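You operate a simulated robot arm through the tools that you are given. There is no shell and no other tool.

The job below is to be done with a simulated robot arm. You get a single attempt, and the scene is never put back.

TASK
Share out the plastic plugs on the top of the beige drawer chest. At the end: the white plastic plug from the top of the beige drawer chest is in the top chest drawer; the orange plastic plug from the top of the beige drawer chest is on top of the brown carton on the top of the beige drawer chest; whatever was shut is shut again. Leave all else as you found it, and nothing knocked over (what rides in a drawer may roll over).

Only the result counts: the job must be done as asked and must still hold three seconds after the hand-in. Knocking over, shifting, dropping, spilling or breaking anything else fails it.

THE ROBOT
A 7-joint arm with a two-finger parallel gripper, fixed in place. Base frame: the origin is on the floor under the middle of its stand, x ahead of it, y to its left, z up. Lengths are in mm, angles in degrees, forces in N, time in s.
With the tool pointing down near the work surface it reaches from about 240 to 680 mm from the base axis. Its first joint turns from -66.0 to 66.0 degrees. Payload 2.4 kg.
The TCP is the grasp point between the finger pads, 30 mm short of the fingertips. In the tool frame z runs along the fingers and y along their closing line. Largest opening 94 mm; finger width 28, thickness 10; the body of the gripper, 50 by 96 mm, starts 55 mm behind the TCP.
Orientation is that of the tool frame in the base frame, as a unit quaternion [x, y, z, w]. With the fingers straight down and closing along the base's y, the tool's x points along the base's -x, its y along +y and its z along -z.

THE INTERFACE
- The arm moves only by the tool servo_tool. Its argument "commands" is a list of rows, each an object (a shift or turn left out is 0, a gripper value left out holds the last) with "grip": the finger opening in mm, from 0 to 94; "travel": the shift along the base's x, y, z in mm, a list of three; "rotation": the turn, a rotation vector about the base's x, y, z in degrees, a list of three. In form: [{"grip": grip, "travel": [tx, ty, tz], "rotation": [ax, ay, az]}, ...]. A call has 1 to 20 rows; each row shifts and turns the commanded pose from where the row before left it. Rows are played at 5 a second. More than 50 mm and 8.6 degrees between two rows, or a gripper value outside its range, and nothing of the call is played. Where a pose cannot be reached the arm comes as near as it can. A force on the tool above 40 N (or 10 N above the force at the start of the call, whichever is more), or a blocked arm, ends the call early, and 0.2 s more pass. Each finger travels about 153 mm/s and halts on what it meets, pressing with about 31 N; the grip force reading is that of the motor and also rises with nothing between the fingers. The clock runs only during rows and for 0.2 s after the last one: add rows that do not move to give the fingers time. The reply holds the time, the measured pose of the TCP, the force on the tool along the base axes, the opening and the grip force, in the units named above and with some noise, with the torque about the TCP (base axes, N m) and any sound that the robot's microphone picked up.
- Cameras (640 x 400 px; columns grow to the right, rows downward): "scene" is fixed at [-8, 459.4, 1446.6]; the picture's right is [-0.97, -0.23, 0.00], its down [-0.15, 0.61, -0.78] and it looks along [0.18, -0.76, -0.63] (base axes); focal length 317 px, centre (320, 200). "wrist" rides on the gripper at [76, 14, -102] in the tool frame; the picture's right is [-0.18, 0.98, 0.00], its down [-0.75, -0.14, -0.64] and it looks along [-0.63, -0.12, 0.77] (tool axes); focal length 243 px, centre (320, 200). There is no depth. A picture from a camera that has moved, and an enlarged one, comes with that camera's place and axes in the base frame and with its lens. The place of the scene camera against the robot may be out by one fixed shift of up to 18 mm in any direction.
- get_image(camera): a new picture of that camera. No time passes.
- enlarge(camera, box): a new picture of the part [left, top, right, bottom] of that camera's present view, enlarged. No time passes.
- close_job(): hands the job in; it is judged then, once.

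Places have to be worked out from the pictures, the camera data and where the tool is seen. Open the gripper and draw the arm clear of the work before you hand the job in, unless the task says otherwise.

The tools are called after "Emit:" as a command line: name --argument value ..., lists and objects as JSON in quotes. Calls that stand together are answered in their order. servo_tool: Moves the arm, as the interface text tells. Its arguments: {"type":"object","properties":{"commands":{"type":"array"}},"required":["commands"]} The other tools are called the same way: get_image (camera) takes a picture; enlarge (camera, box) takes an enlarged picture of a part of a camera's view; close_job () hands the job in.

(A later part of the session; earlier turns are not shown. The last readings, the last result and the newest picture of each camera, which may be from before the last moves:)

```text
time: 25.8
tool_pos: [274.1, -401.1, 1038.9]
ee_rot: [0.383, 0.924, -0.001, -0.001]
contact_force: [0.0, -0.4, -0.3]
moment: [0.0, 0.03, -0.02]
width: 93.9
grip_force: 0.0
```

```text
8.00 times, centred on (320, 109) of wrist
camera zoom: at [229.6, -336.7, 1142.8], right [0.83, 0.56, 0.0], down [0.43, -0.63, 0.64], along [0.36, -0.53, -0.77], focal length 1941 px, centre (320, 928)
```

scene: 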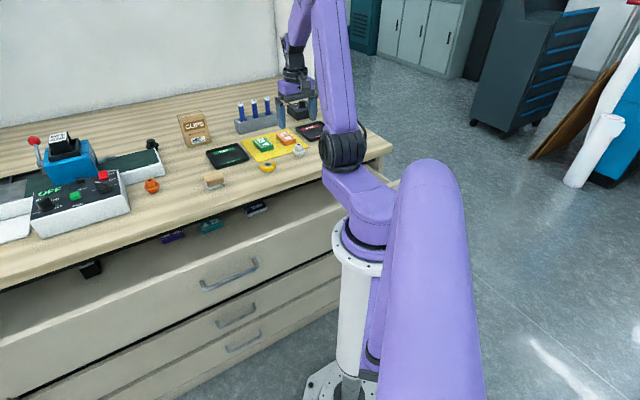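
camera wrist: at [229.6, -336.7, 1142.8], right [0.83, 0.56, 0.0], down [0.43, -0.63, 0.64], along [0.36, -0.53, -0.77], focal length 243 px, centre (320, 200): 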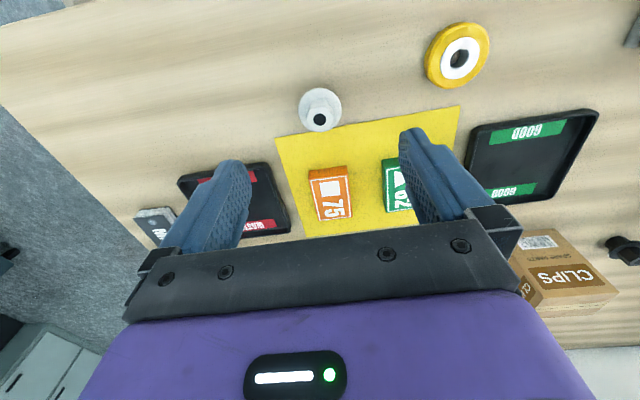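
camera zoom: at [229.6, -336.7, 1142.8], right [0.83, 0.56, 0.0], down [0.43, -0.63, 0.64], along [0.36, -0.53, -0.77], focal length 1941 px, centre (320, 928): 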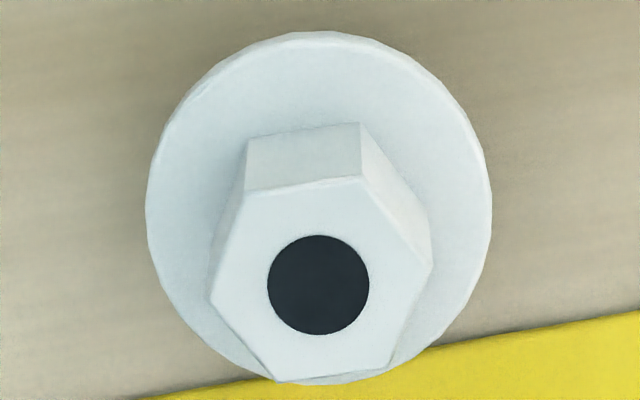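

The hex flats face 32° off the present closing line (about 21 mm across flats, flange 40 mm). I turn the tool -32°, centre it at (275,-402.6), narrow the fingers to 50 mm and descend to just above the head.

Emit:
servo_tool --commands '[{"grip": 54, "rotation": [0, 0, -8], "travel": [0.5, -0.75, 0]}, {"rotation": [0, 0, -8], "travel": [0.5, -0.75, 0]}, {"rotation": [0, 0, -8]}, {"rotation": [0, 0, -8]}, {"travel": [0, 0, -25]}, {"travel": [0, 0, -25]}, {}]'

Emit:
get_image --camera "wrist"

Emit:
enlarge --camera "wrist" --box '[240, 60, 400, 200]'

```text
time: 27.4
tool_pos: [275.3, -401.3, 990.2]
ee_rot: [0.623, 0.783, -0.001, 0.0]
contact_force: [-0.1, -0.5, 0.0]
moment: [-0.02, -0.02, -0.02]
width: 53.8
grip_force: 0.1
```

```text
taken
camera wrist: at [271.7, -324.8, 1092.9], right [1.0, 0.04, 0.0], down [0.03, -0.77, 0.64], along [0.03, -0.64, -0.77], focal length 243 px, centre (320, 200)
```

wrist: 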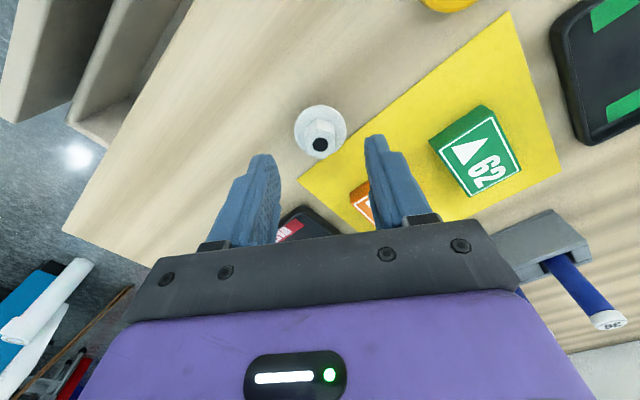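

```text
2.86 times, centred on (320, 130) of wrist
camera zoom: at [271.7, -324.8, 1092.9], right [1.0, 0.04, 0.0], down [0.03, -0.77, 0.64], along [0.03, -0.64, -0.77], focal length 693 px, centre (320, 400)
```

zoom: 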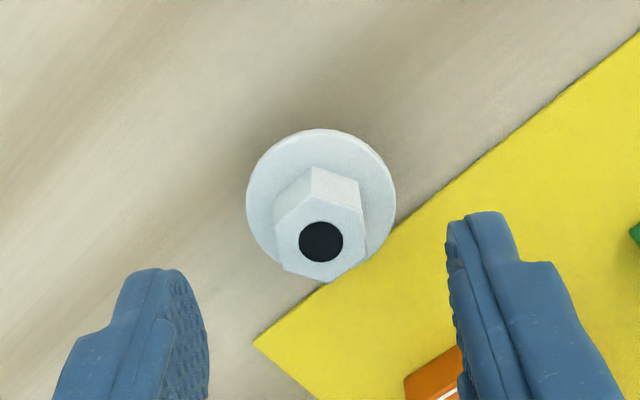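

In the tool frame the plug sits within 1 mm of the closing line's centre. I descend to TCP z≈950, so the tips stay above the flange, and close on the hex.

Emit:
servo_tool --commands '[{"travel": [0, -1, -20]}, {"travel": [0, 0, -20]}, {}, {"grip": 30}, {"grip": 12}, {}, {}]'

Emit:
enlarge --camera "wrist" --box '[240, 60, 400, 200]'

```text
time: 29.0
tool_pos: [274.1, -402.3, 950.2]
ee_rot: [0.622, 0.783, -0.001, 0.0]
contact_force: [1.0, 0.6, 0.2]
moment: [-0.01, -0.04, 0.03]
width: 20.4
grip_force: 30.9
```

```text
2.86 times, centred on (320, 130) of wrist
camera zoom: at [271.6, -326.1, 1052.9], right [1.0, 0.04, 0.0], down [0.03, -0.77, 0.64], along [0.03, -0.64, -0.77], focal length 693 px, centre (320, 400)
```

zoom: 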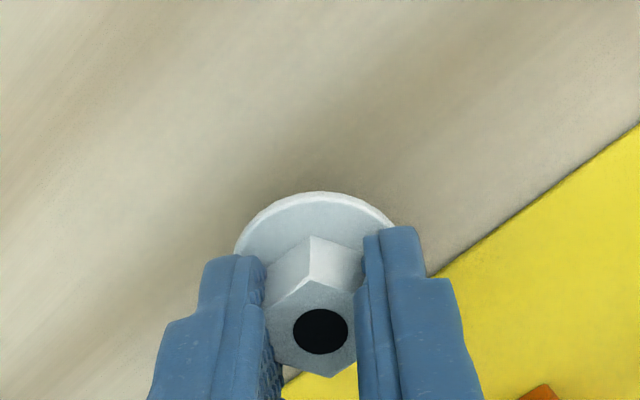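

The fingers hold the hex flats at 20.4 mm with 31 N. I lift straight up.

Emit:
servo_tool --commands '[{"travel": [0, 0, 20]}, {"travel": [0, 0, 40]}, {"travel": [0, 0, 40]}, {}]'

Emit:
get_image --camera "wrist"

Emit:
get_image --camera "scene"

```text
time: 30.0
tool_pos: [275.6, -402.0, 1051.7]
ee_rot: [0.622, 0.783, -0.001, -0.001]
contact_force: [0.6, -0.4, -0.8]
moment: [0.03, -0.01, 0.0]
width: 20.1
grip_force: 30.9
```

```text
taken
camera wrist: at [271.2, -325.7, 1153.5], right [1.0, 0.04, 0.0], down [0.03, -0.77, 0.64], along [0.03, -0.64, -0.77], focal length 243 px, centre (320, 200)
```

wrist: 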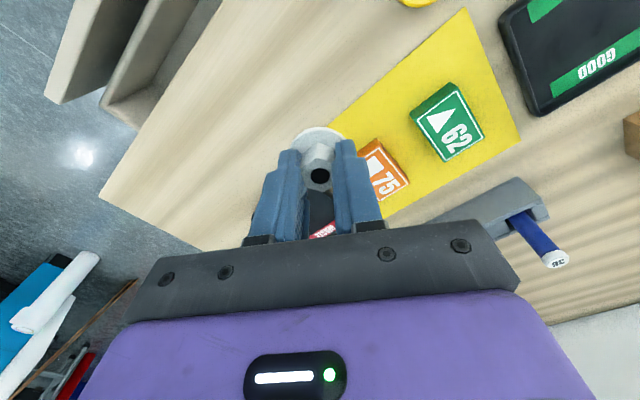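

```text
taken
```

scene: 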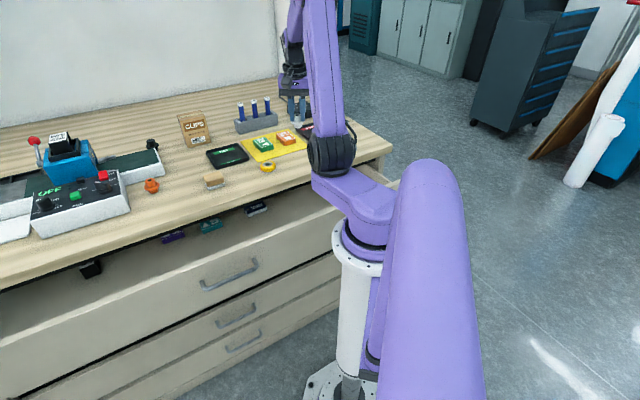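

The plug is held and the surroundings are untouched. I carry it over the open drawer, to about (402,-48), and turn back so the fingers close along the drawer front.

Emit:
servo_tool --commands '[{"rotation": [0, 0, 8], "travel": [11.5, 32.2, 0]}, {"rotation": [0, 0, 8], "travel": [11.5, 32.2, 0]}, {"rotation": [0, 0, 8], "travel": [11.5, 32.2, 0]}, {"rotation": [0, 0, 8], "travel": [11.5, 32.2, 0]}, {"travel": [11.5, 32.2, 0]}, {"travel": [11.5, 32.2, 0]}, {"travel": [11.5, 32.2, 0]}, {"travel": [11.5, 32.2, 0]}, {"travel": [11.5, 32.2, 0]}, {"travel": [11.5, 32.2, 0]}, {"travel": [11.5, 32.2, 0]}, {}]'

Emit:
get_image --camera "wrist"

Emit:
get_image --camera "scene"

```text
time: 32.6
tool_pos: [402.2, -48.6, 1050.7]
ee_rot: [0.383, 0.924, 0.0, 0.001]
contact_force: [-1.0, 0.4, -0.9]
moment: [0.01, -0.02, 0.02]
width: 19.8
grip_force: 31.2
```

```text
taken
camera wrist: at [357.4, 15.0, 1153.3], right [0.83, 0.56, 0.0], down [0.43, -0.63, 0.64], along [0.36, -0.53, -0.77], focal length 243 px, centre (320, 200)
```

wrist: 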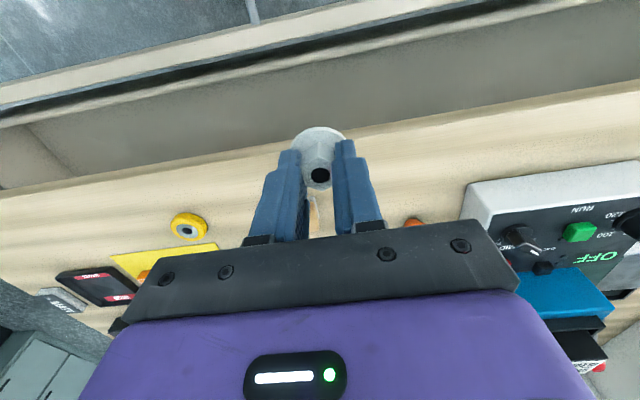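

```text
taken
```

scene: 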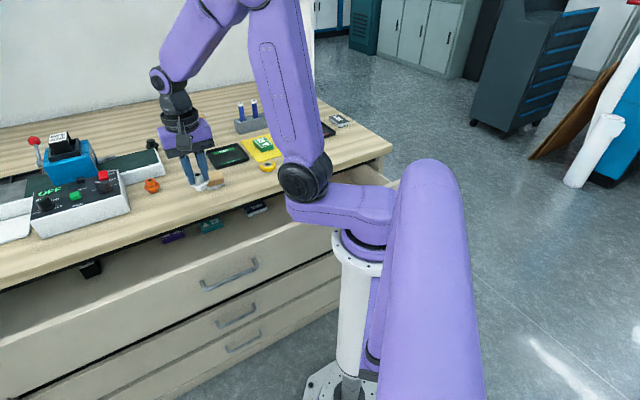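

I enlarge both views to measure the drawer's front panel, floor and side walls.

Emit:
enlarge --camera "wrist" --box '[150, 0, 490, 200]'

Emit:
enlarge --camera "scene" --box '[60, 180, 340, 355]'

```text
1.88 times, centred on (320, 100) of wrist
camera zoom: at [357.4, 15.0, 1153.3], right [0.83, 0.56, 0.0], down [0.43, -0.63, 0.64], along [0.36, -0.53, -0.77], focal length 457 px, centre (320, 388)
```

zoom: 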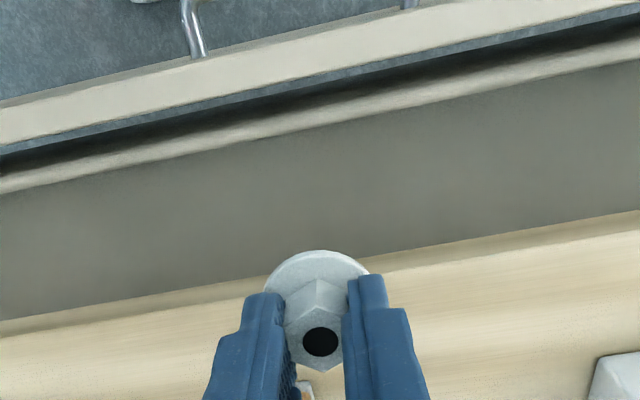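

```text
2.29 times, centred on (200, 268) of scene
camera zoom: at [-8.0, 459.5, 1446.6], right [-0.97, -0.23, 0.0], down [-0.15, 0.61, -0.78], along [0.18, -0.76, -0.63], focal length 724 px, centre (594, 46)
```

zoom: 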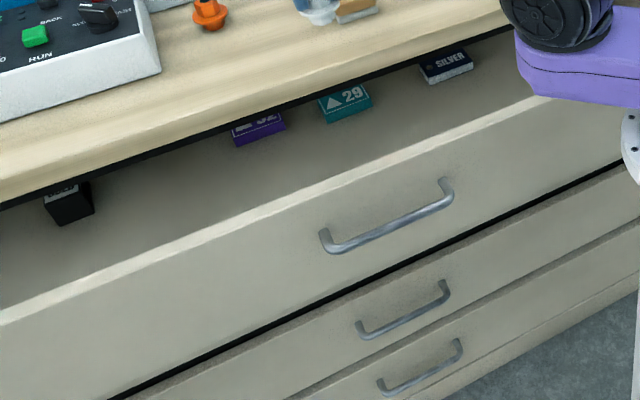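

The front panel's top lies at about c 250–271 and the table edge at about c 366, so the tool at c≈318 is centred in the gap. The floor looks to be near z≈745 and the items inside are further back. I lower to z≈850 and look again.

Emit:
servo_tool --commands '[{"travel": [0, 0, -40]}, {"travel": [0, 0, -40]}, {"travel": [0, 0, -40]}, {"travel": [0, 0, -40]}, {"travel": [0, 0, -40]}, {}]'

Emit:
get_image --camera "wrist"

Emit:
enlarge --camera "scene" --box '[100, 130, 340, 280]'

```text
time: 34.0
tool_pos: [402.1, -48.4, 848.8]
ee_rot: [0.383, 0.924, -0.001, 0.0]
contact_force: [-0.1, 0.6, -0.2]
moment: [-0.01, 0.01, -0.04]
width: 19.7
grip_force: 31.2
```

```text
taken
camera wrist: at [357.7, 14.9, 952.1], right [0.83, 0.56, 0.0], down [0.43, -0.63, 0.64], along [0.36, -0.53, -0.77], focal length 243 px, centre (320, 200)
```

wrist: 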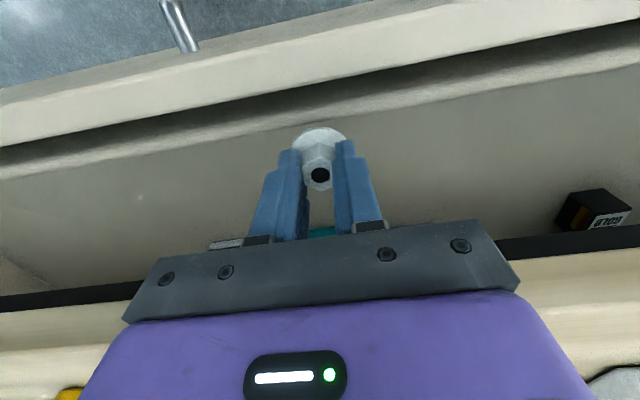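

```text
2.67 times, centred on (220, 205) of scene
camera zoom: at [-7.9, 459.4, 1446.6], right [-0.97, -0.23, 0.0], down [-0.15, 0.61, -0.78], along [0.18, -0.76, -0.63], focal length 844 px, centre (587, 187)
```

zoom: 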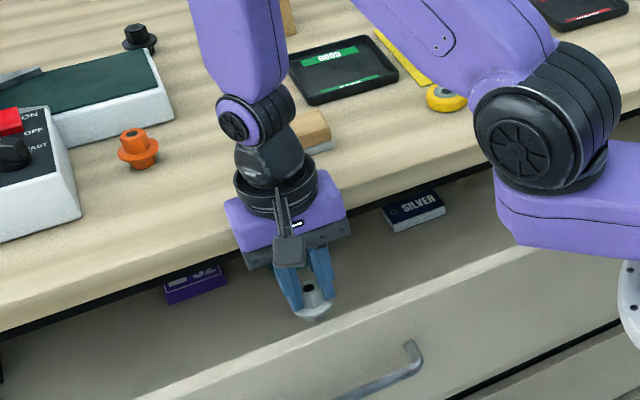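

I enlarge the drawer interior to measure the floor height more accurately with this second view.

Emit:
enlarge --camera "wrist" --box '[150, 0, 490, 200]'

Emit:
enlarge --camera "wrist" --box '[0, 80, 240, 310]'

Emit:
enlarge --camera "wrist" --box '[480, 100, 640, 260]'

```text
1.88 times, centred on (320, 100) of wrist
camera zoom: at [357.7, 14.9, 952.1], right [0.83, 0.56, 0.0], down [0.43, -0.63, 0.64], along [0.36, -0.53, -0.77], focal length 457 px, centre (320, 388)
```

zoom: 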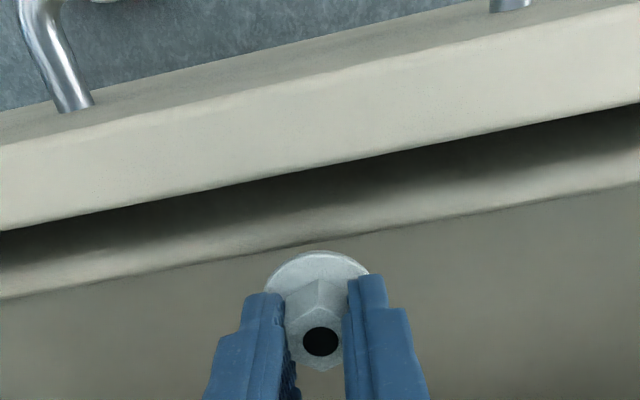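

```text
1.74 times, centred on (120, 195) of wrist
camera zoom: at [357.7, 14.9, 952.1], right [0.83, 0.56, 0.0], down [0.43, -0.63, 0.64], along [0.36, -0.53, -0.77], focal length 422 px, centre (668, 209)
```

zoom: 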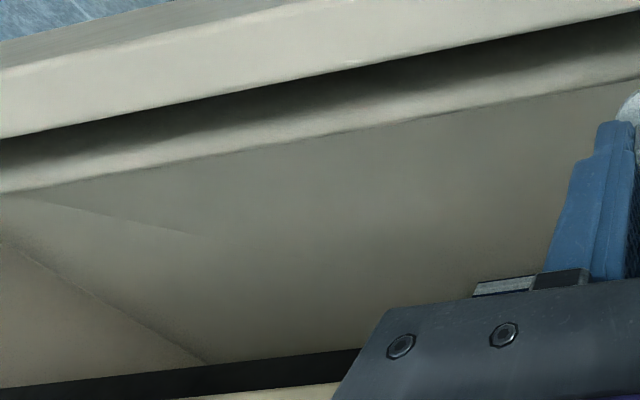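

```text
2.50 times, centred on (560, 180) of wrist
camera zoom: at [357.7, 14.9, 952.1], right [0.83, 0.56, 0.0], down [0.43, -0.63, 0.64], along [0.36, -0.53, -0.77], focal length 606 px, centre (-280, 250)
```

zoom: 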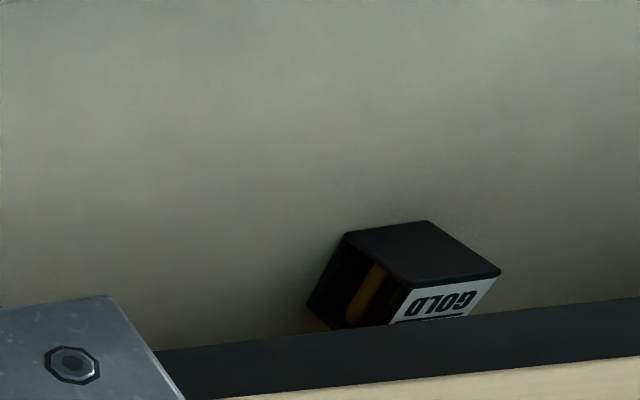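

The drawer has an inner front wall, a ledge out to c≈304 at z≈798. The floor lies near z≈706 and the table edge is at c≈370. I shift the tool 12 mm toward the chest with a 6° tilt so the plug goes down mid-gap, then lower in small steps watching the force.

Emit:
servo_tool --commands '[{"travel": [4.2, -4.2, 5]}, {"travel": [4.2, -4.2, 0], "rotation": [-4.243, -4.243, 0]}, {"travel": [0, 0, -15]}, {"travel": [0, 0, -15]}, {"travel": [0, 0, -15]}, {}]'

Emit:
get_image --camera "wrist"

Emit:
enlarge --camera "scene" --box '[140, 160, 300, 270]'

```text
time: 35.4
tool_pos: [410.4, -57.8, 809.7]
ee_rot: [0.383, 0.922, -0.021, 0.048]
contact_force: [-0.2, -0.2, -0.6]
moment: [-0.02, 0.02, 0.02]
width: 19.8
grip_force: 30.8
```

```text
taken
camera wrist: at [358.3, 13.2, 904.1], right [0.82, 0.57, 0.02], down [0.38, -0.58, 0.72], along [0.42, -0.58, -0.7], focal length 243 px, centre (320, 200)
```

wrist: 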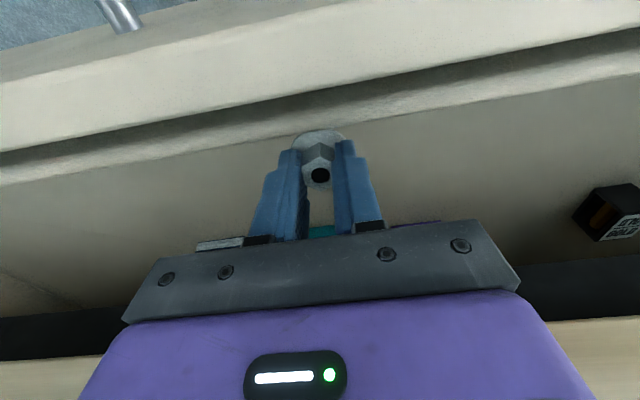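

```text
3.64 times, centred on (220, 215) of scene
camera zoom: at [-8.0, 459.4, 1446.6], right [-0.97, -0.23, 0.0], down [-0.15, 0.61, -0.78], along [0.18, -0.76, -0.63], focal length 1152 px, centre (684, 146)
```

zoom: 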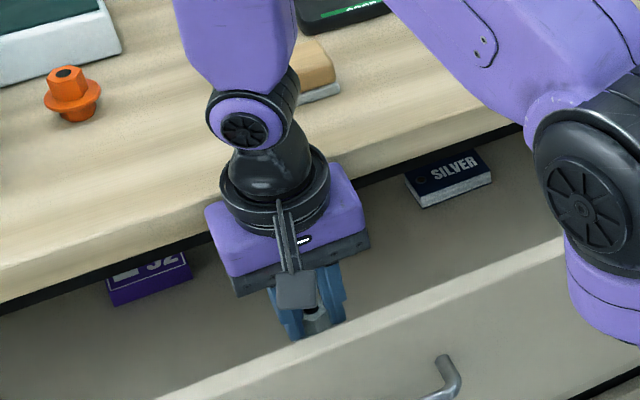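

There is no contact yet: the panel top is at z≈832, the camera is well above it and the gap is clear. I lower another 40 mm in 8–10 mm steps, watching for floor contact.

Emit:
servo_tool --commands '[{"travel": [0, 0, -10]}, {"travel": [0, 0, -10]}, {"travel": [0, 0, -10]}, {"travel": [0, 0, -8]}, {}]'

Emit:
get_image --camera "wrist"

Emit:
enlarge --camera "scene" --box '[140, 160, 300, 270]'

```text
time: 36.6
tool_pos: [410.1, -56.5, 770.6]
ee_rot: [0.383, 0.922, -0.021, 0.048]
contact_force: [0.2, -0.8, -0.9]
moment: [-0.02, -0.02, 0.02]
width: 19.7
grip_force: 30.5
```

```text
taken
camera wrist: at [357.9, 13.5, 866.3], right [0.82, 0.57, 0.02], down [0.38, -0.58, 0.72], along [0.42, -0.58, -0.7], focal length 243 px, centre (320, 200)
```

wrist: 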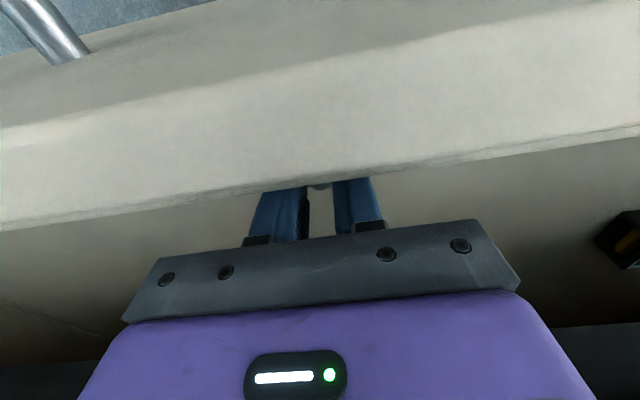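

```text
3.64 times, centred on (220, 215) of scene
camera zoom: at [-7.9, 459.4, 1446.6], right [-0.97, -0.23, 0.0], down [-0.15, 0.61, -0.78], along [0.18, -0.76, -0.63], focal length 1152 px, centre (684, 146)
```

zoom: 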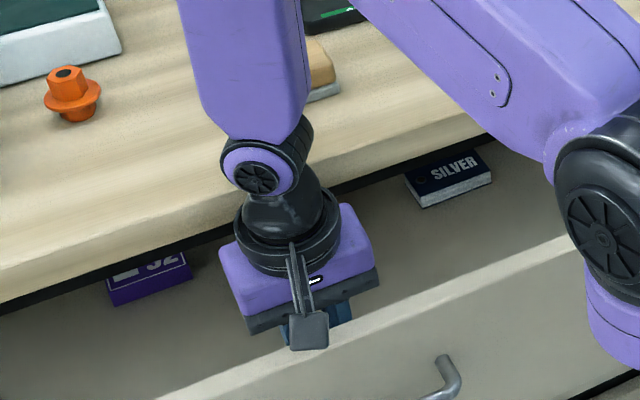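

The panel top is at z≈834 and the camera is still about 30 mm above it, with no contact. I lower a little more in 4 mm steps to find the floor.

Emit:
servo_tool --commands '[{"travel": [0, 0, -4]}, {"travel": [0, 0, -4]}, {}]'

```text
time: 37.4
tool_pos: [409.7, -56.3, 764.2]
ee_rot: [0.381, 0.923, -0.02, 0.048]
contact_force: [-0.6, 0.4, -0.6]
moment: [-0.02, 0.01, 0.0]
width: 19.9
grip_force: 31.2
```

There is still no clear floor contact. I go down 4 mm more.

Emit:
servo_tool --commands '[{"travel": [0, 0, -2]}, {"travel": [0, 0, -2]}, {}]'

Emit:
enlarge --camera "scene" --box '[140, 160, 300, 270]'

```text
time: 38.2
tool_pos: [410.0, -56.9, 760.2]
ee_rot: [0.381, 0.923, -0.02, 0.048]
contact_force: [0.2, -0.5, 0.3]
moment: [-0.02, 0.01, 0.0]
width: 19.9
grip_force: 31.4
```

```text
3.64 times, centred on (220, 215) of scene
camera zoom: at [-7.9, 459.4, 1446.6], right [-0.97, -0.23, 0.0], down [-0.15, 0.61, -0.78], along [0.18, -0.76, -0.63], focal length 1152 px, centre (684, 146)
```

zoom: 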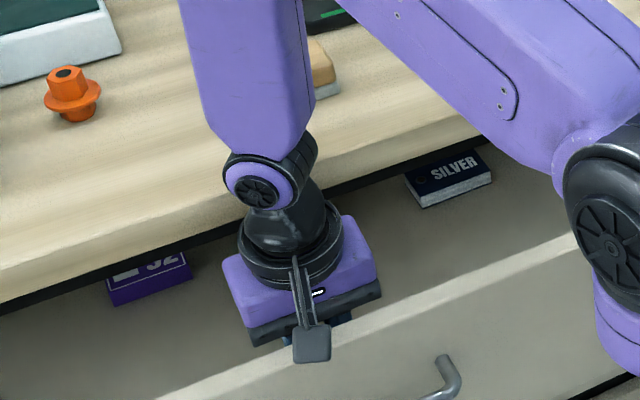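

The plug base should now be only a few millimetres above the floor, and the camera housing is getting close to the panel top, so I release here and rise straight up.

Emit:
servo_tool --commands '[{"grip": 30}, {"grip": 50}, {}, {}, {"travel": [0, 0, 15]}, {"travel": [0, 0, 30]}, {"travel": [0, 0, 40]}, {"travel": [0, 0, 40]}, {"travel": [0, 0, 40]}, {}]'

Emit:
get_image --camera "wrist"

Emit:
get_image --camera "scene"

```text
time: 40.4
tool_pos: [409.9, -56.4, 926.1]
ee_rot: [0.382, 0.923, -0.021, 0.048]
contact_force: [-1.0, -0.3, 0.7]
moment: [-0.02, 0.01, 0.0]
width: 50.0
grip_force: 0.0
```

```text
taken
camera wrist: at [358.3, 13.9, 1019.8], right [0.82, 0.57, 0.02], down [0.38, -0.58, 0.72], along [0.42, -0.58, -0.7], focal length 243 px, centre (320, 200)
```

wrist: 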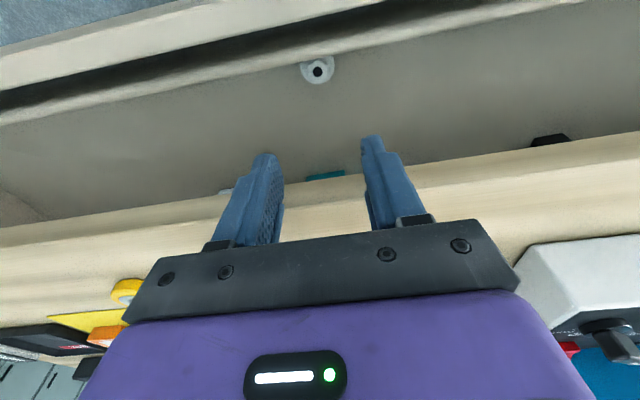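

```text
taken
```

scene: 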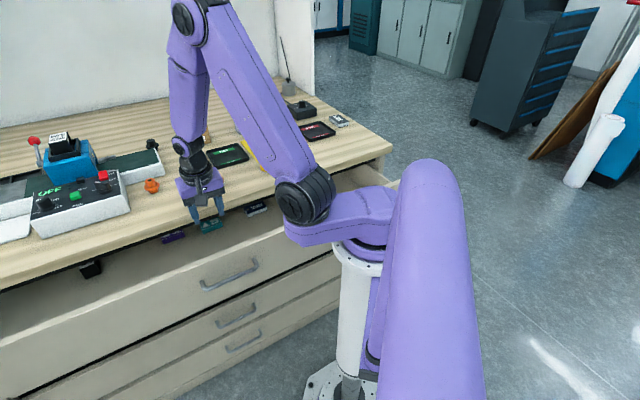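

The white plug stands upright on the drawer floor. Next I close the drawer: I close the fingers, move out in front of the handle at a safe height, and add 14° of tilt so the body clears the table edge when I push on the bar.

Emit:
servo_tool --commands '[{"grip": 0, "travel": [-30, 30, 0]}, {"travel": [-30, 30, 0]}, {"travel": [-30, 30, 0]}, {"travel": [-28, 28, 0]}, {"rotation": [-4.95, -4.95, 0]}, {"rotation": [-4.95, -4.95, 0]}, {}]'

Emit:
get_image --camera "wrist"

Emit:
get_image --camera "scene"

```text
time: 42.0
tool_pos: [313.4, 60.4, 928.7]
ee_rot: [0.38, 0.916, -0.059, 0.115]
contact_force: [-0.5, -0.2, 0.7]
moment: [0.02, 0.08, 0.02]
width: 0.0
grip_force: 30.8
out of reach, approached as far as the arm can: row 5, 6
```

```text
taken
camera wrist: at [253.2, 141.7, 1010.0], right [0.82, 0.57, 0.03], down [0.31, -0.49, 0.82], along [0.48, -0.66, -0.58], focal length 243 px, centre (320, 200)
```

wrist: 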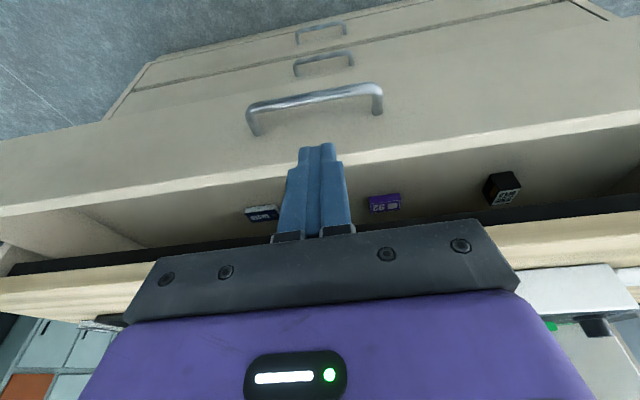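

```text
taken
```

scene: 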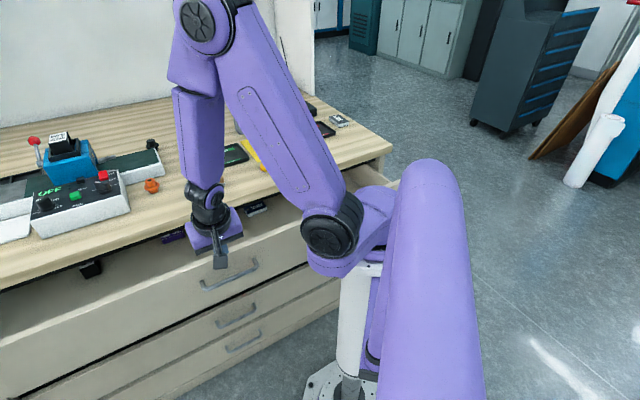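

The last tilt was out of reach with this yaw. The other yaw (closing line along the depth direction, 30° tilt) worked before over this whole range, so I undo the tilt and check the pose first.

Emit:
servo_tool --commands '[{"rotation": [4.95, 4.95, 0]}, {"rotation": [4.95, 4.95, 0]}, {"rotation": [4.243, 4.243, 0]}, {}]'

```text
time: 43.0
tool_pos: [310.8, 58.2, 929.7]
ee_rot: [0.383, 0.924, -0.016, -0.005]
contact_force: [0.2, 0.4, -0.6]
moment: [0.01, 0.02, 0.0]
width: 0.0
grip_force: 31.2
out of reach, approached as far as the arm can: row 2
```

The pose is almost straight down. I correct the small residual tilt and yaw +90° to the earlier hooking orientation, then tilt 30°.

Emit:
servo_tool --commands '[{"rotation": [1.47, -1.23, 0], "travel": [-2, 0, 5]}, {"rotation": [0, 0, 7.5], "travel": [-1.3, 0, 0]}, {"rotation": [0, 0, 7.5], "travel": [-1.3, 0, 0]}, {"rotation": [0, 0, 7.5], "travel": [-1.3, 0, 0]}, {"rotation": [0, 0, 7.5], "travel": [-1.3, 0, 0]}, {"rotation": [0, 0, 7.5], "travel": [-1.3, 0, 0]}, {"rotation": [0, 0, 7.5], "travel": [-1.3, 0, 0]}, {"rotation": [0, 0, 7.5], "travel": [-1.3, 0, 0]}, {"rotation": [0, 0, 7.5], "travel": [-1.3, 0, 0]}, {"rotation": [0, 0, 7.5], "travel": [-1.3, 0, 0]}, {"rotation": [0, 0, 7.5], "travel": [-1.3, 0, 0]}, {"rotation": [0, 0, 7.5], "travel": [-1.3, 0, 0]}, {"rotation": [0, 0, 7.5], "travel": [-1.3, 0, 0]}, {}]'

Emit:
get_image --camera "scene"

```text
time: 46.0
tool_pos: [294.7, 58.3, 935.4]
ee_rot: [-0.382, 0.924, -0.001, 0.001]
contact_force: [-0.8, 0.7, -0.7]
moment: [-0.02, 0.03, 0.01]
width: 0.1
grip_force: 31.4
```

```text
taken
```

scene: 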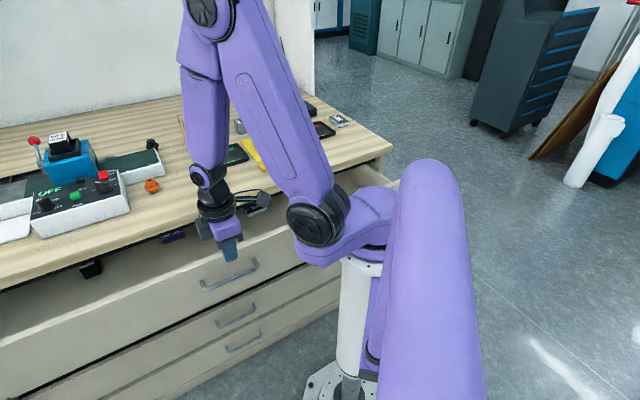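

Orientation is clean again at c≈167, e≈250. I tilt 30° toward the chest, as in the hooking pose.

Emit:
servo_tool --commands '[{"rotation": [-5.303, -5.303, 0]}, {"rotation": [-5.303, -5.303, 0]}, {"rotation": [-5.303, -5.303, 0]}, {"rotation": [-5.303, -5.303, 0]}, {}]'

Emit:
get_image --camera "scene"

Emit:
get_image --camera "wrist"

```text
time: 47.2
tool_pos: [319.5, 51.4, 937.2]
ee_rot: [-0.373, 0.908, -0.18, 0.057]
contact_force: [-1.7, 0.4, 0.3]
moment: [0.01, 0.0, 0.02]
width: 0.3
grip_force: 30.7
out of reach, approached as far as the arm can: row 2, 3, 4
```

```text
taken
```

scene: 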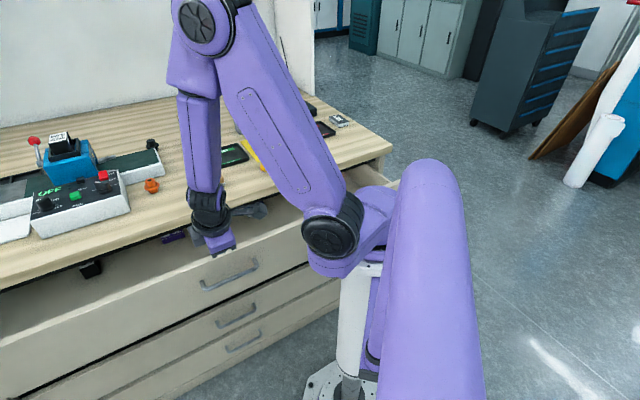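

```text
taken
camera wrist: at [230.7, 35.4, 1028.5], right [-0.51, 0.77, -0.37], down [0.48, 0.62, 0.63], along [0.71, 0.15, -0.69], focal length 243 px, centre (320, 200)
```

wrist: 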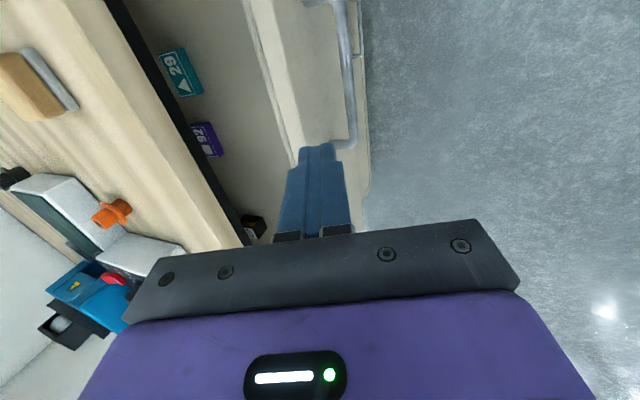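

The arm has drifted into a different elbow branch, with the shoulder swung forward, and that blocks the tilt here. I go back up to the earlier free spot near (358,0,1120) and straighten the tool, so I can repeat the sequence that worked.

Emit:
servo_tool --commands '[{"travel": [0, 0, 30]}, {"rotation": [5.563, 4.653, 0], "travel": [7.7, -10.3, 30]}, {"rotation": [5.563, 4.653, 0], "travel": [7.7, -10.3, 30]}, {"rotation": [5.563, 4.653, 0], "travel": [7.7, -10.3, 30]}, {"travel": [7.7, -10.3, 30]}, {"travel": [7.7, -10.2, 30]}, {}]'

Emit:
get_image --camera "scene"

```text
time: 48.8
tool_pos: [358.5, -1.1, 1116.4]
ee_rot: [-0.379, 0.925, -0.006, 0.005]
contact_force: [0.2, -0.1, 0.0]
moment: [0.01, 0.0, 0.0]
width: 0.0
grip_force: 31.1
```

```text
taken
```

scene: 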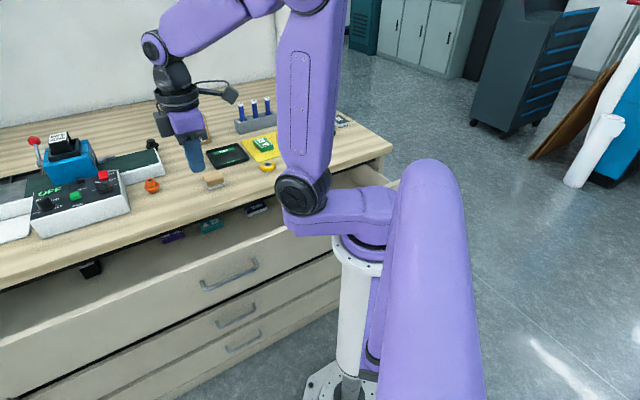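

Back up and nearly straight. I apply the 30° tilt at this height, where there is more room, and check the branch.

Emit:
servo_tool --commands '[{"rotation": [-5.303, -5.303, 0]}, {"rotation": [-5.303, -5.303, 0]}, {"rotation": [-5.303, -5.303, 0]}, {"rotation": [-5.303, -5.303, 0]}, {}]'

Emit:
get_image --camera "scene"

```text
time: 50.0
tool_pos: [357.8, -0.5, 1115.6]
ee_rot: [-0.366, 0.892, -0.245, 0.105]
contact_force: [-0.3, -1.0, 0.3]
moment: [-0.01, -0.03, -0.04]
width: 0.3
grip_force: 30.2
```

```text
taken
```

scene: 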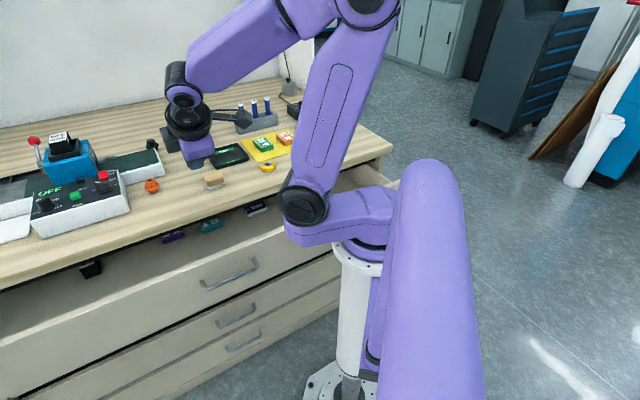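

The tilt works up here, but in the wrong elbow branch. With the closing line along the front (x toward the robot) and only about 6° of tilt, a push on the bar still clears the table edge by more than 10 mm, so I switch back to that yaw and go in front of the bar near e≈300.

Emit:
servo_tool --commands '[{"rotation": [5.303, 5.303, 0]}, {"rotation": [5.303, 5.303, 0]}, {"rotation": [5.303, 5.303, 0]}, {"rotation": [5.303, 5.303, 0]}, {"rotation": [0, 0, -7.5], "travel": [-3.3, 8.9, 0]}, {"rotation": [0, 0, -7.5], "travel": [-3.3, 8.9, 0]}, {"rotation": [0, 0, -7.5], "travel": [-3.3, 8.9, 0]}, {"rotation": [0, 0, -7.5], "travel": [-3.3, 8.9, 0]}, {"rotation": [0, 0, -7.5], "travel": [-3.3, 8.9, 0]}, {"rotation": [0, 0, -7.5], "travel": [-3.3, 8.9, 0]}, {"rotation": [0, 0, -7.5], "travel": [-3.3, 8.9, 0]}, {"rotation": [0, 0, -7.5], "travel": [-3.3, 8.9, 0]}, {"rotation": [0, 0, -7.5], "travel": [-3.3, 8.9, 0]}, {"rotation": [0, 0, -7.5], "travel": [-3.3, 8.9, 0]}, {"rotation": [0, 0, -7.5], "travel": [-3.3, 8.9, 0]}, {"rotation": [0, 0, -7.5], "travel": [-3.3, 8.9, 0]}, {}]'

Emit:
get_image --camera "scene"

```text
time: 53.6
tool_pos: [319.1, 105.5, 1115.5]
ee_rot: [0.386, 0.922, -0.009, -0.001]
contact_force: [0.0, 0.4, -0.4]
moment: [0.01, -0.01, 0.03]
width: 0.0
grip_force: 30.7
```

```text
taken
```

scene: 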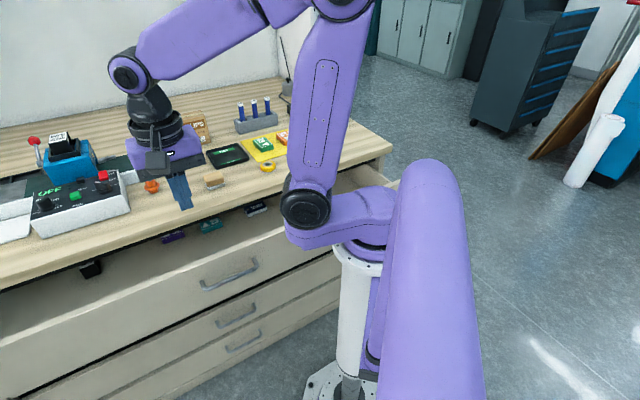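

Now at c≈151, e≈300, nearly straight down. I add 6° of tilt and descend in front of the handle to z≈930 to test reach.

Emit:
servo_tool --commands '[{"rotation": [-3.34, -4.74, 0], "travel": [0, 0, -35]}, {"travel": [0, 0, -38]}, {"travel": [0, 0, -38]}, {"travel": [0, 0, -38]}, {"travel": [0, 0, -38]}, {}]'

Emit:
get_image --camera "scene"

Emit:
get_image --camera "wrist"

```text
time: 55.0
tool_pos: [318.4, 105.9, 928.6]
ee_rot: [0.386, 0.921, -0.019, 0.049]
contact_force: [0.0, 0.0, 0.0]
moment: [-0.01, 0.0, 0.01]
width: 0.3
grip_force: 31.3
```

```text
taken
```

scene: 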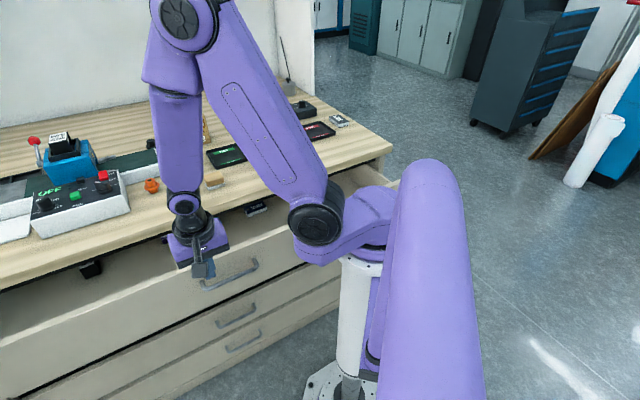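

```text
taken
camera wrist: at [267.1, 177.2, 1022.8], right [0.83, 0.56, 0.02], down [0.38, -0.59, 0.72], along [0.41, -0.59, -0.7], focal length 243 px, centre (320, 200)
```

wrist: 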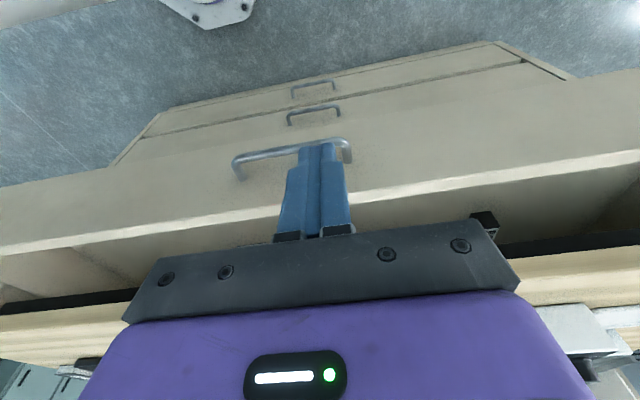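

Reached without trouble. I continue down to z≈788, still about 45 mm in front of the bar.

Emit:
servo_tool --commands '[{"travel": [0, 0, -35]}, {"travel": [0, 0, -35]}, {"travel": [0, 0, -35]}, {"travel": [0, 0, -35]}, {}]'

Emit:
get_image --camera "scene"

Emit:
get_image --camera "wrist"

```text
time: 56.2
tool_pos: [344.2, 106.1, 817.3]
ee_rot: [0.386, 0.921, -0.023, 0.047]
contact_force: [1.1, -1.2, 0.3]
moment: [0.01, 0.03, 0.01]
width: 0.0
grip_force: 31.3
out of reach, approached as far as the arm can: row 2, 3, 4
```

```text
taken
```

scene: 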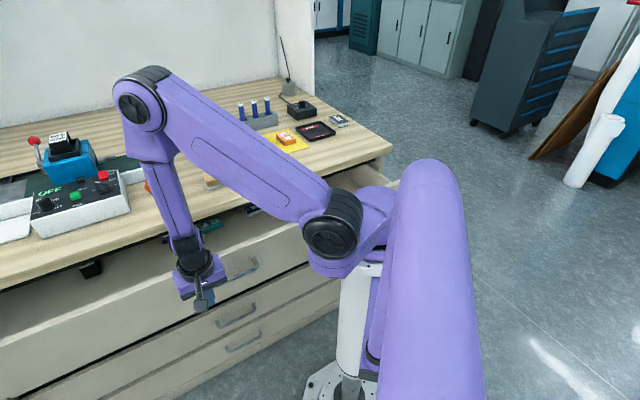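

```text
taken
camera wrist: at [294.0, 176.4, 912.8], right [0.83, 0.56, 0.01], down [0.38, -0.58, 0.72], along [0.41, -0.59, -0.7], focal length 243 px, centre (320, 200)
```

wrist: 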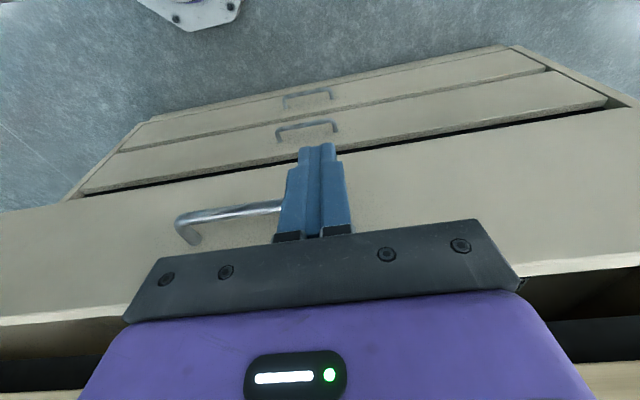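

At that close-in spot the low height is out of reach. The drawer front extends well to the left, so I will instead push on the panel face just left of the handle (e≈355) with about 18° of tilt, which still clears the table edge at the end. I move there first and tilt.

Emit:
servo_tool --commands '[{"travel": [0, 0, 33]}, {"travel": [19, 7, 0]}, {"travel": [19, 7, 0]}, {"rotation": [-4.243, -4.243, 0]}, {"rotation": [-4.243, -4.243, 0]}, {}]'

Emit:
get_image --camera "scene"

Emit:
get_image --camera "wrist"

```text
time: 57.6
tool_pos: [382.8, 119.3, 852.4]
ee_rot: [0.381, 0.911, -0.059, 0.146]
contact_force: [-0.4, -1.2, 0.1]
moment: [0.04, 0.02, -0.01]
width: 0.0
grip_force: 30.7
```

```text
taken
```

scene: 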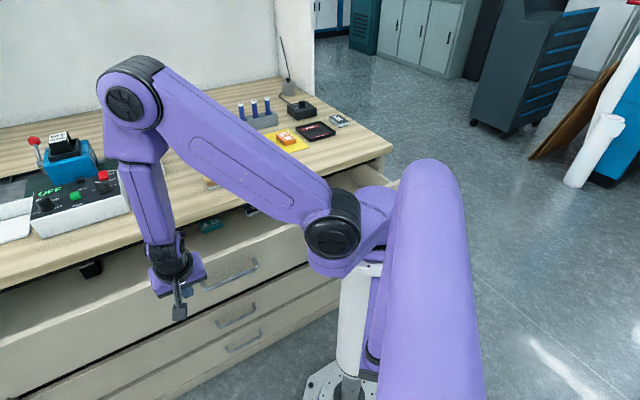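

```text
taken
camera wrist: at [318.6, 201.9, 926.3], right [0.82, 0.57, 0.06], down [0.26, -0.47, 0.84], along [0.51, -0.68, -0.53], focal length 243 px, centre (320, 200)
```

wrist: 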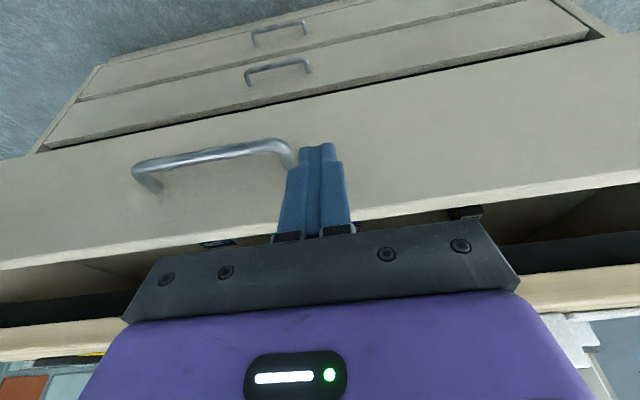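

The tilt of 18° is reached at c≈186, e≈355, with the fingers just left of the handle leg. I lower to z≈767.

Emit:
servo_tool --commands '[{"travel": [0, 0, -28]}, {"travel": [0, 0, -28]}, {"travel": [0, 0, -29]}, {}]'

Emit:
get_image --camera "wrist"

```text
time: 58.6
tool_pos: [407.3, 122.5, 778.5]
ee_rot: [0.381, 0.911, -0.06, 0.143]
contact_force: [-0.1, -0.1, -0.6]
moment: [0.0, -0.02, 0.02]
width: 0.0
grip_force: 31.2
out of reach, approached as far as the arm can: row 2, 3
```

```text
taken
camera wrist: at [343.1, 206.5, 852.6], right [0.82, 0.56, 0.06], down [0.26, -0.47, 0.84], along [0.5, -0.68, -0.54], focal length 243 px, centre (320, 200)
```

wrist: 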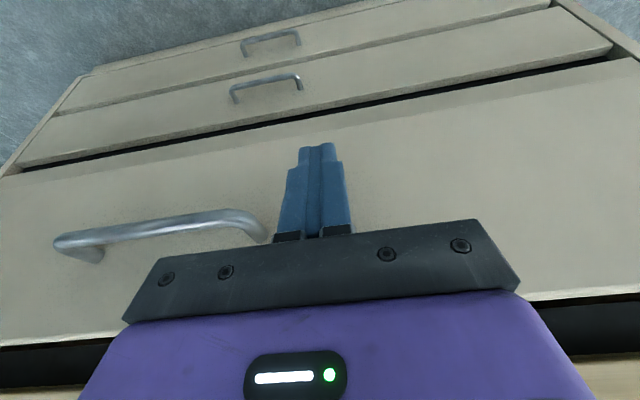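

The reach limit leaves the tool at c≈201, e≈375, z≈778, still about 25 mm in front of the panel. Reach improves going outward, so I move 18 mm toward the panel and drop another 16 mm.

Emit:
servo_tool --commands '[{"travel": [6.4, -6.4, 0]}, {"travel": [6.4, -6.4, -4]}, {"travel": [0, 0, -6]}, {"travel": [0, 0, -6]}, {}]'

Emit:
get_image --camera "wrist"

Emit:
get_image --camera "scene"

```text
time: 59.8
tool_pos: [419.5, 111.0, 762.1]
ee_rot: [0.382, 0.911, -0.058, 0.145]
contact_force: [0.3, -0.3, -0.3]
moment: [0.01, 0.01, -0.02]
width: 0.1
grip_force: 31.0
```

```text
taken
camera wrist: at [355.4, 193.7, 836.8], right [0.82, 0.57, 0.06], down [0.26, -0.47, 0.84], along [0.51, -0.68, -0.53], focal length 243 px, centre (320, 200)
```

wrist: 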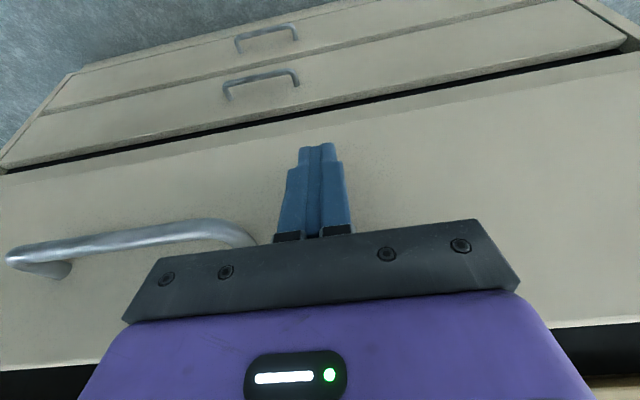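

```text
taken
```

scene: 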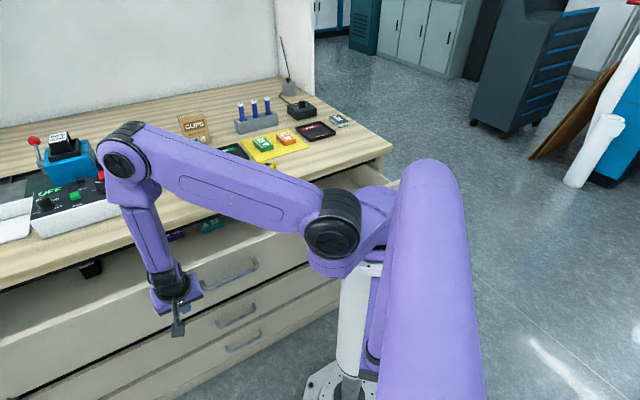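

The tip is about 9 mm from the panel. I push in gently along the depth direction and watch the force and the elbow.

Emit:
servo_tool --commands '[{"travel": [5, -5, 0]}, {"travel": [7, -7, 0]}, {"travel": [8, -8, 0]}, {"travel": [8, -8, 0]}, {}]'

Emit:
get_image --camera "scene"

Emit:
get_image --camera "wrist"

```text
time: 61.0
tool_pos: [447.1, 81.1, 762.2]
ee_rot: [0.382, 0.911, -0.059, 0.145]
contact_force: [1.2, -0.3, 0.1]
moment: [0.04, 0.05, -0.01]
width: 0.2
grip_force: 30.9
```

```text
taken
```

scene: 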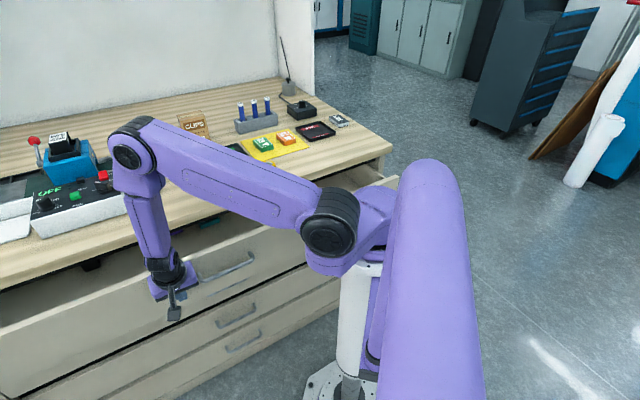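

```text
taken
camera wrist: at [383.3, 165.1, 836.7], right [0.82, 0.56, 0.06], down [0.26, -0.47, 0.84], along [0.5, -0.68, -0.53], focal length 243 px, centre (320, 200)
```

wrist: 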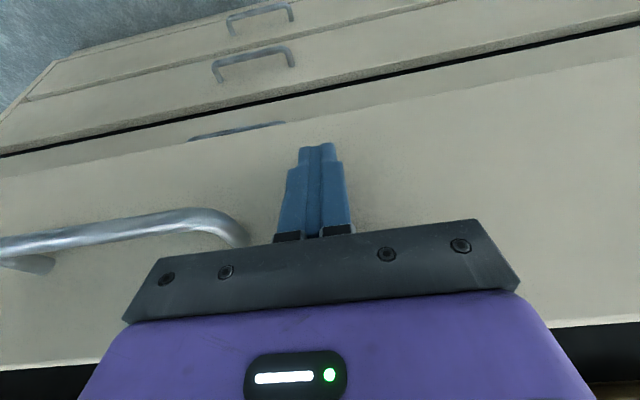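

The drawer is moving in with almost no force, and the elbow is not dropping. I push another 70 mm.

Emit:
servo_tool --commands '[{"travel": [9.9, -9.9, 0]}, {"travel": [9.9, -9.9, 0]}, {"travel": [9.9, -9.9, 0]}, {"travel": [9.9, -9.9, 0]}, {"travel": [9.9, -9.9, 0]}, {}]'

Emit:
get_image --camera "scene"

Emit:
get_image --camera "wrist"

```text
time: 62.4
tool_pos: [496.3, 31.5, 760.6]
ee_rot: [0.381, 0.911, -0.058, 0.145]
contact_force: [-0.7, 0.7, -0.6]
moment: [0.05, 0.01, -0.02]
width: 0.0
grip_force: 30.5
```

```text
taken
```

scene: 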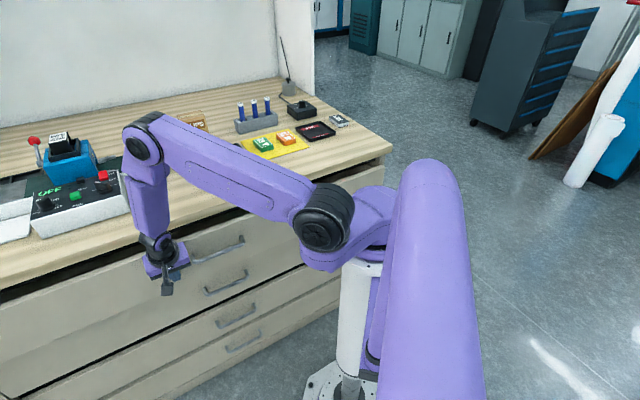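

```text
taken
camera wrist: at [432.8, 115.5, 836.4], right [0.82, 0.56, 0.06], down [0.26, -0.47, 0.84], along [0.5, -0.68, -0.53], focal length 243 px, centre (320, 200)
```

wrist: 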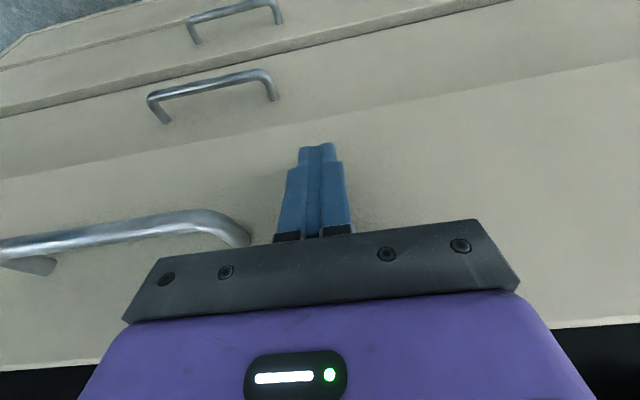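

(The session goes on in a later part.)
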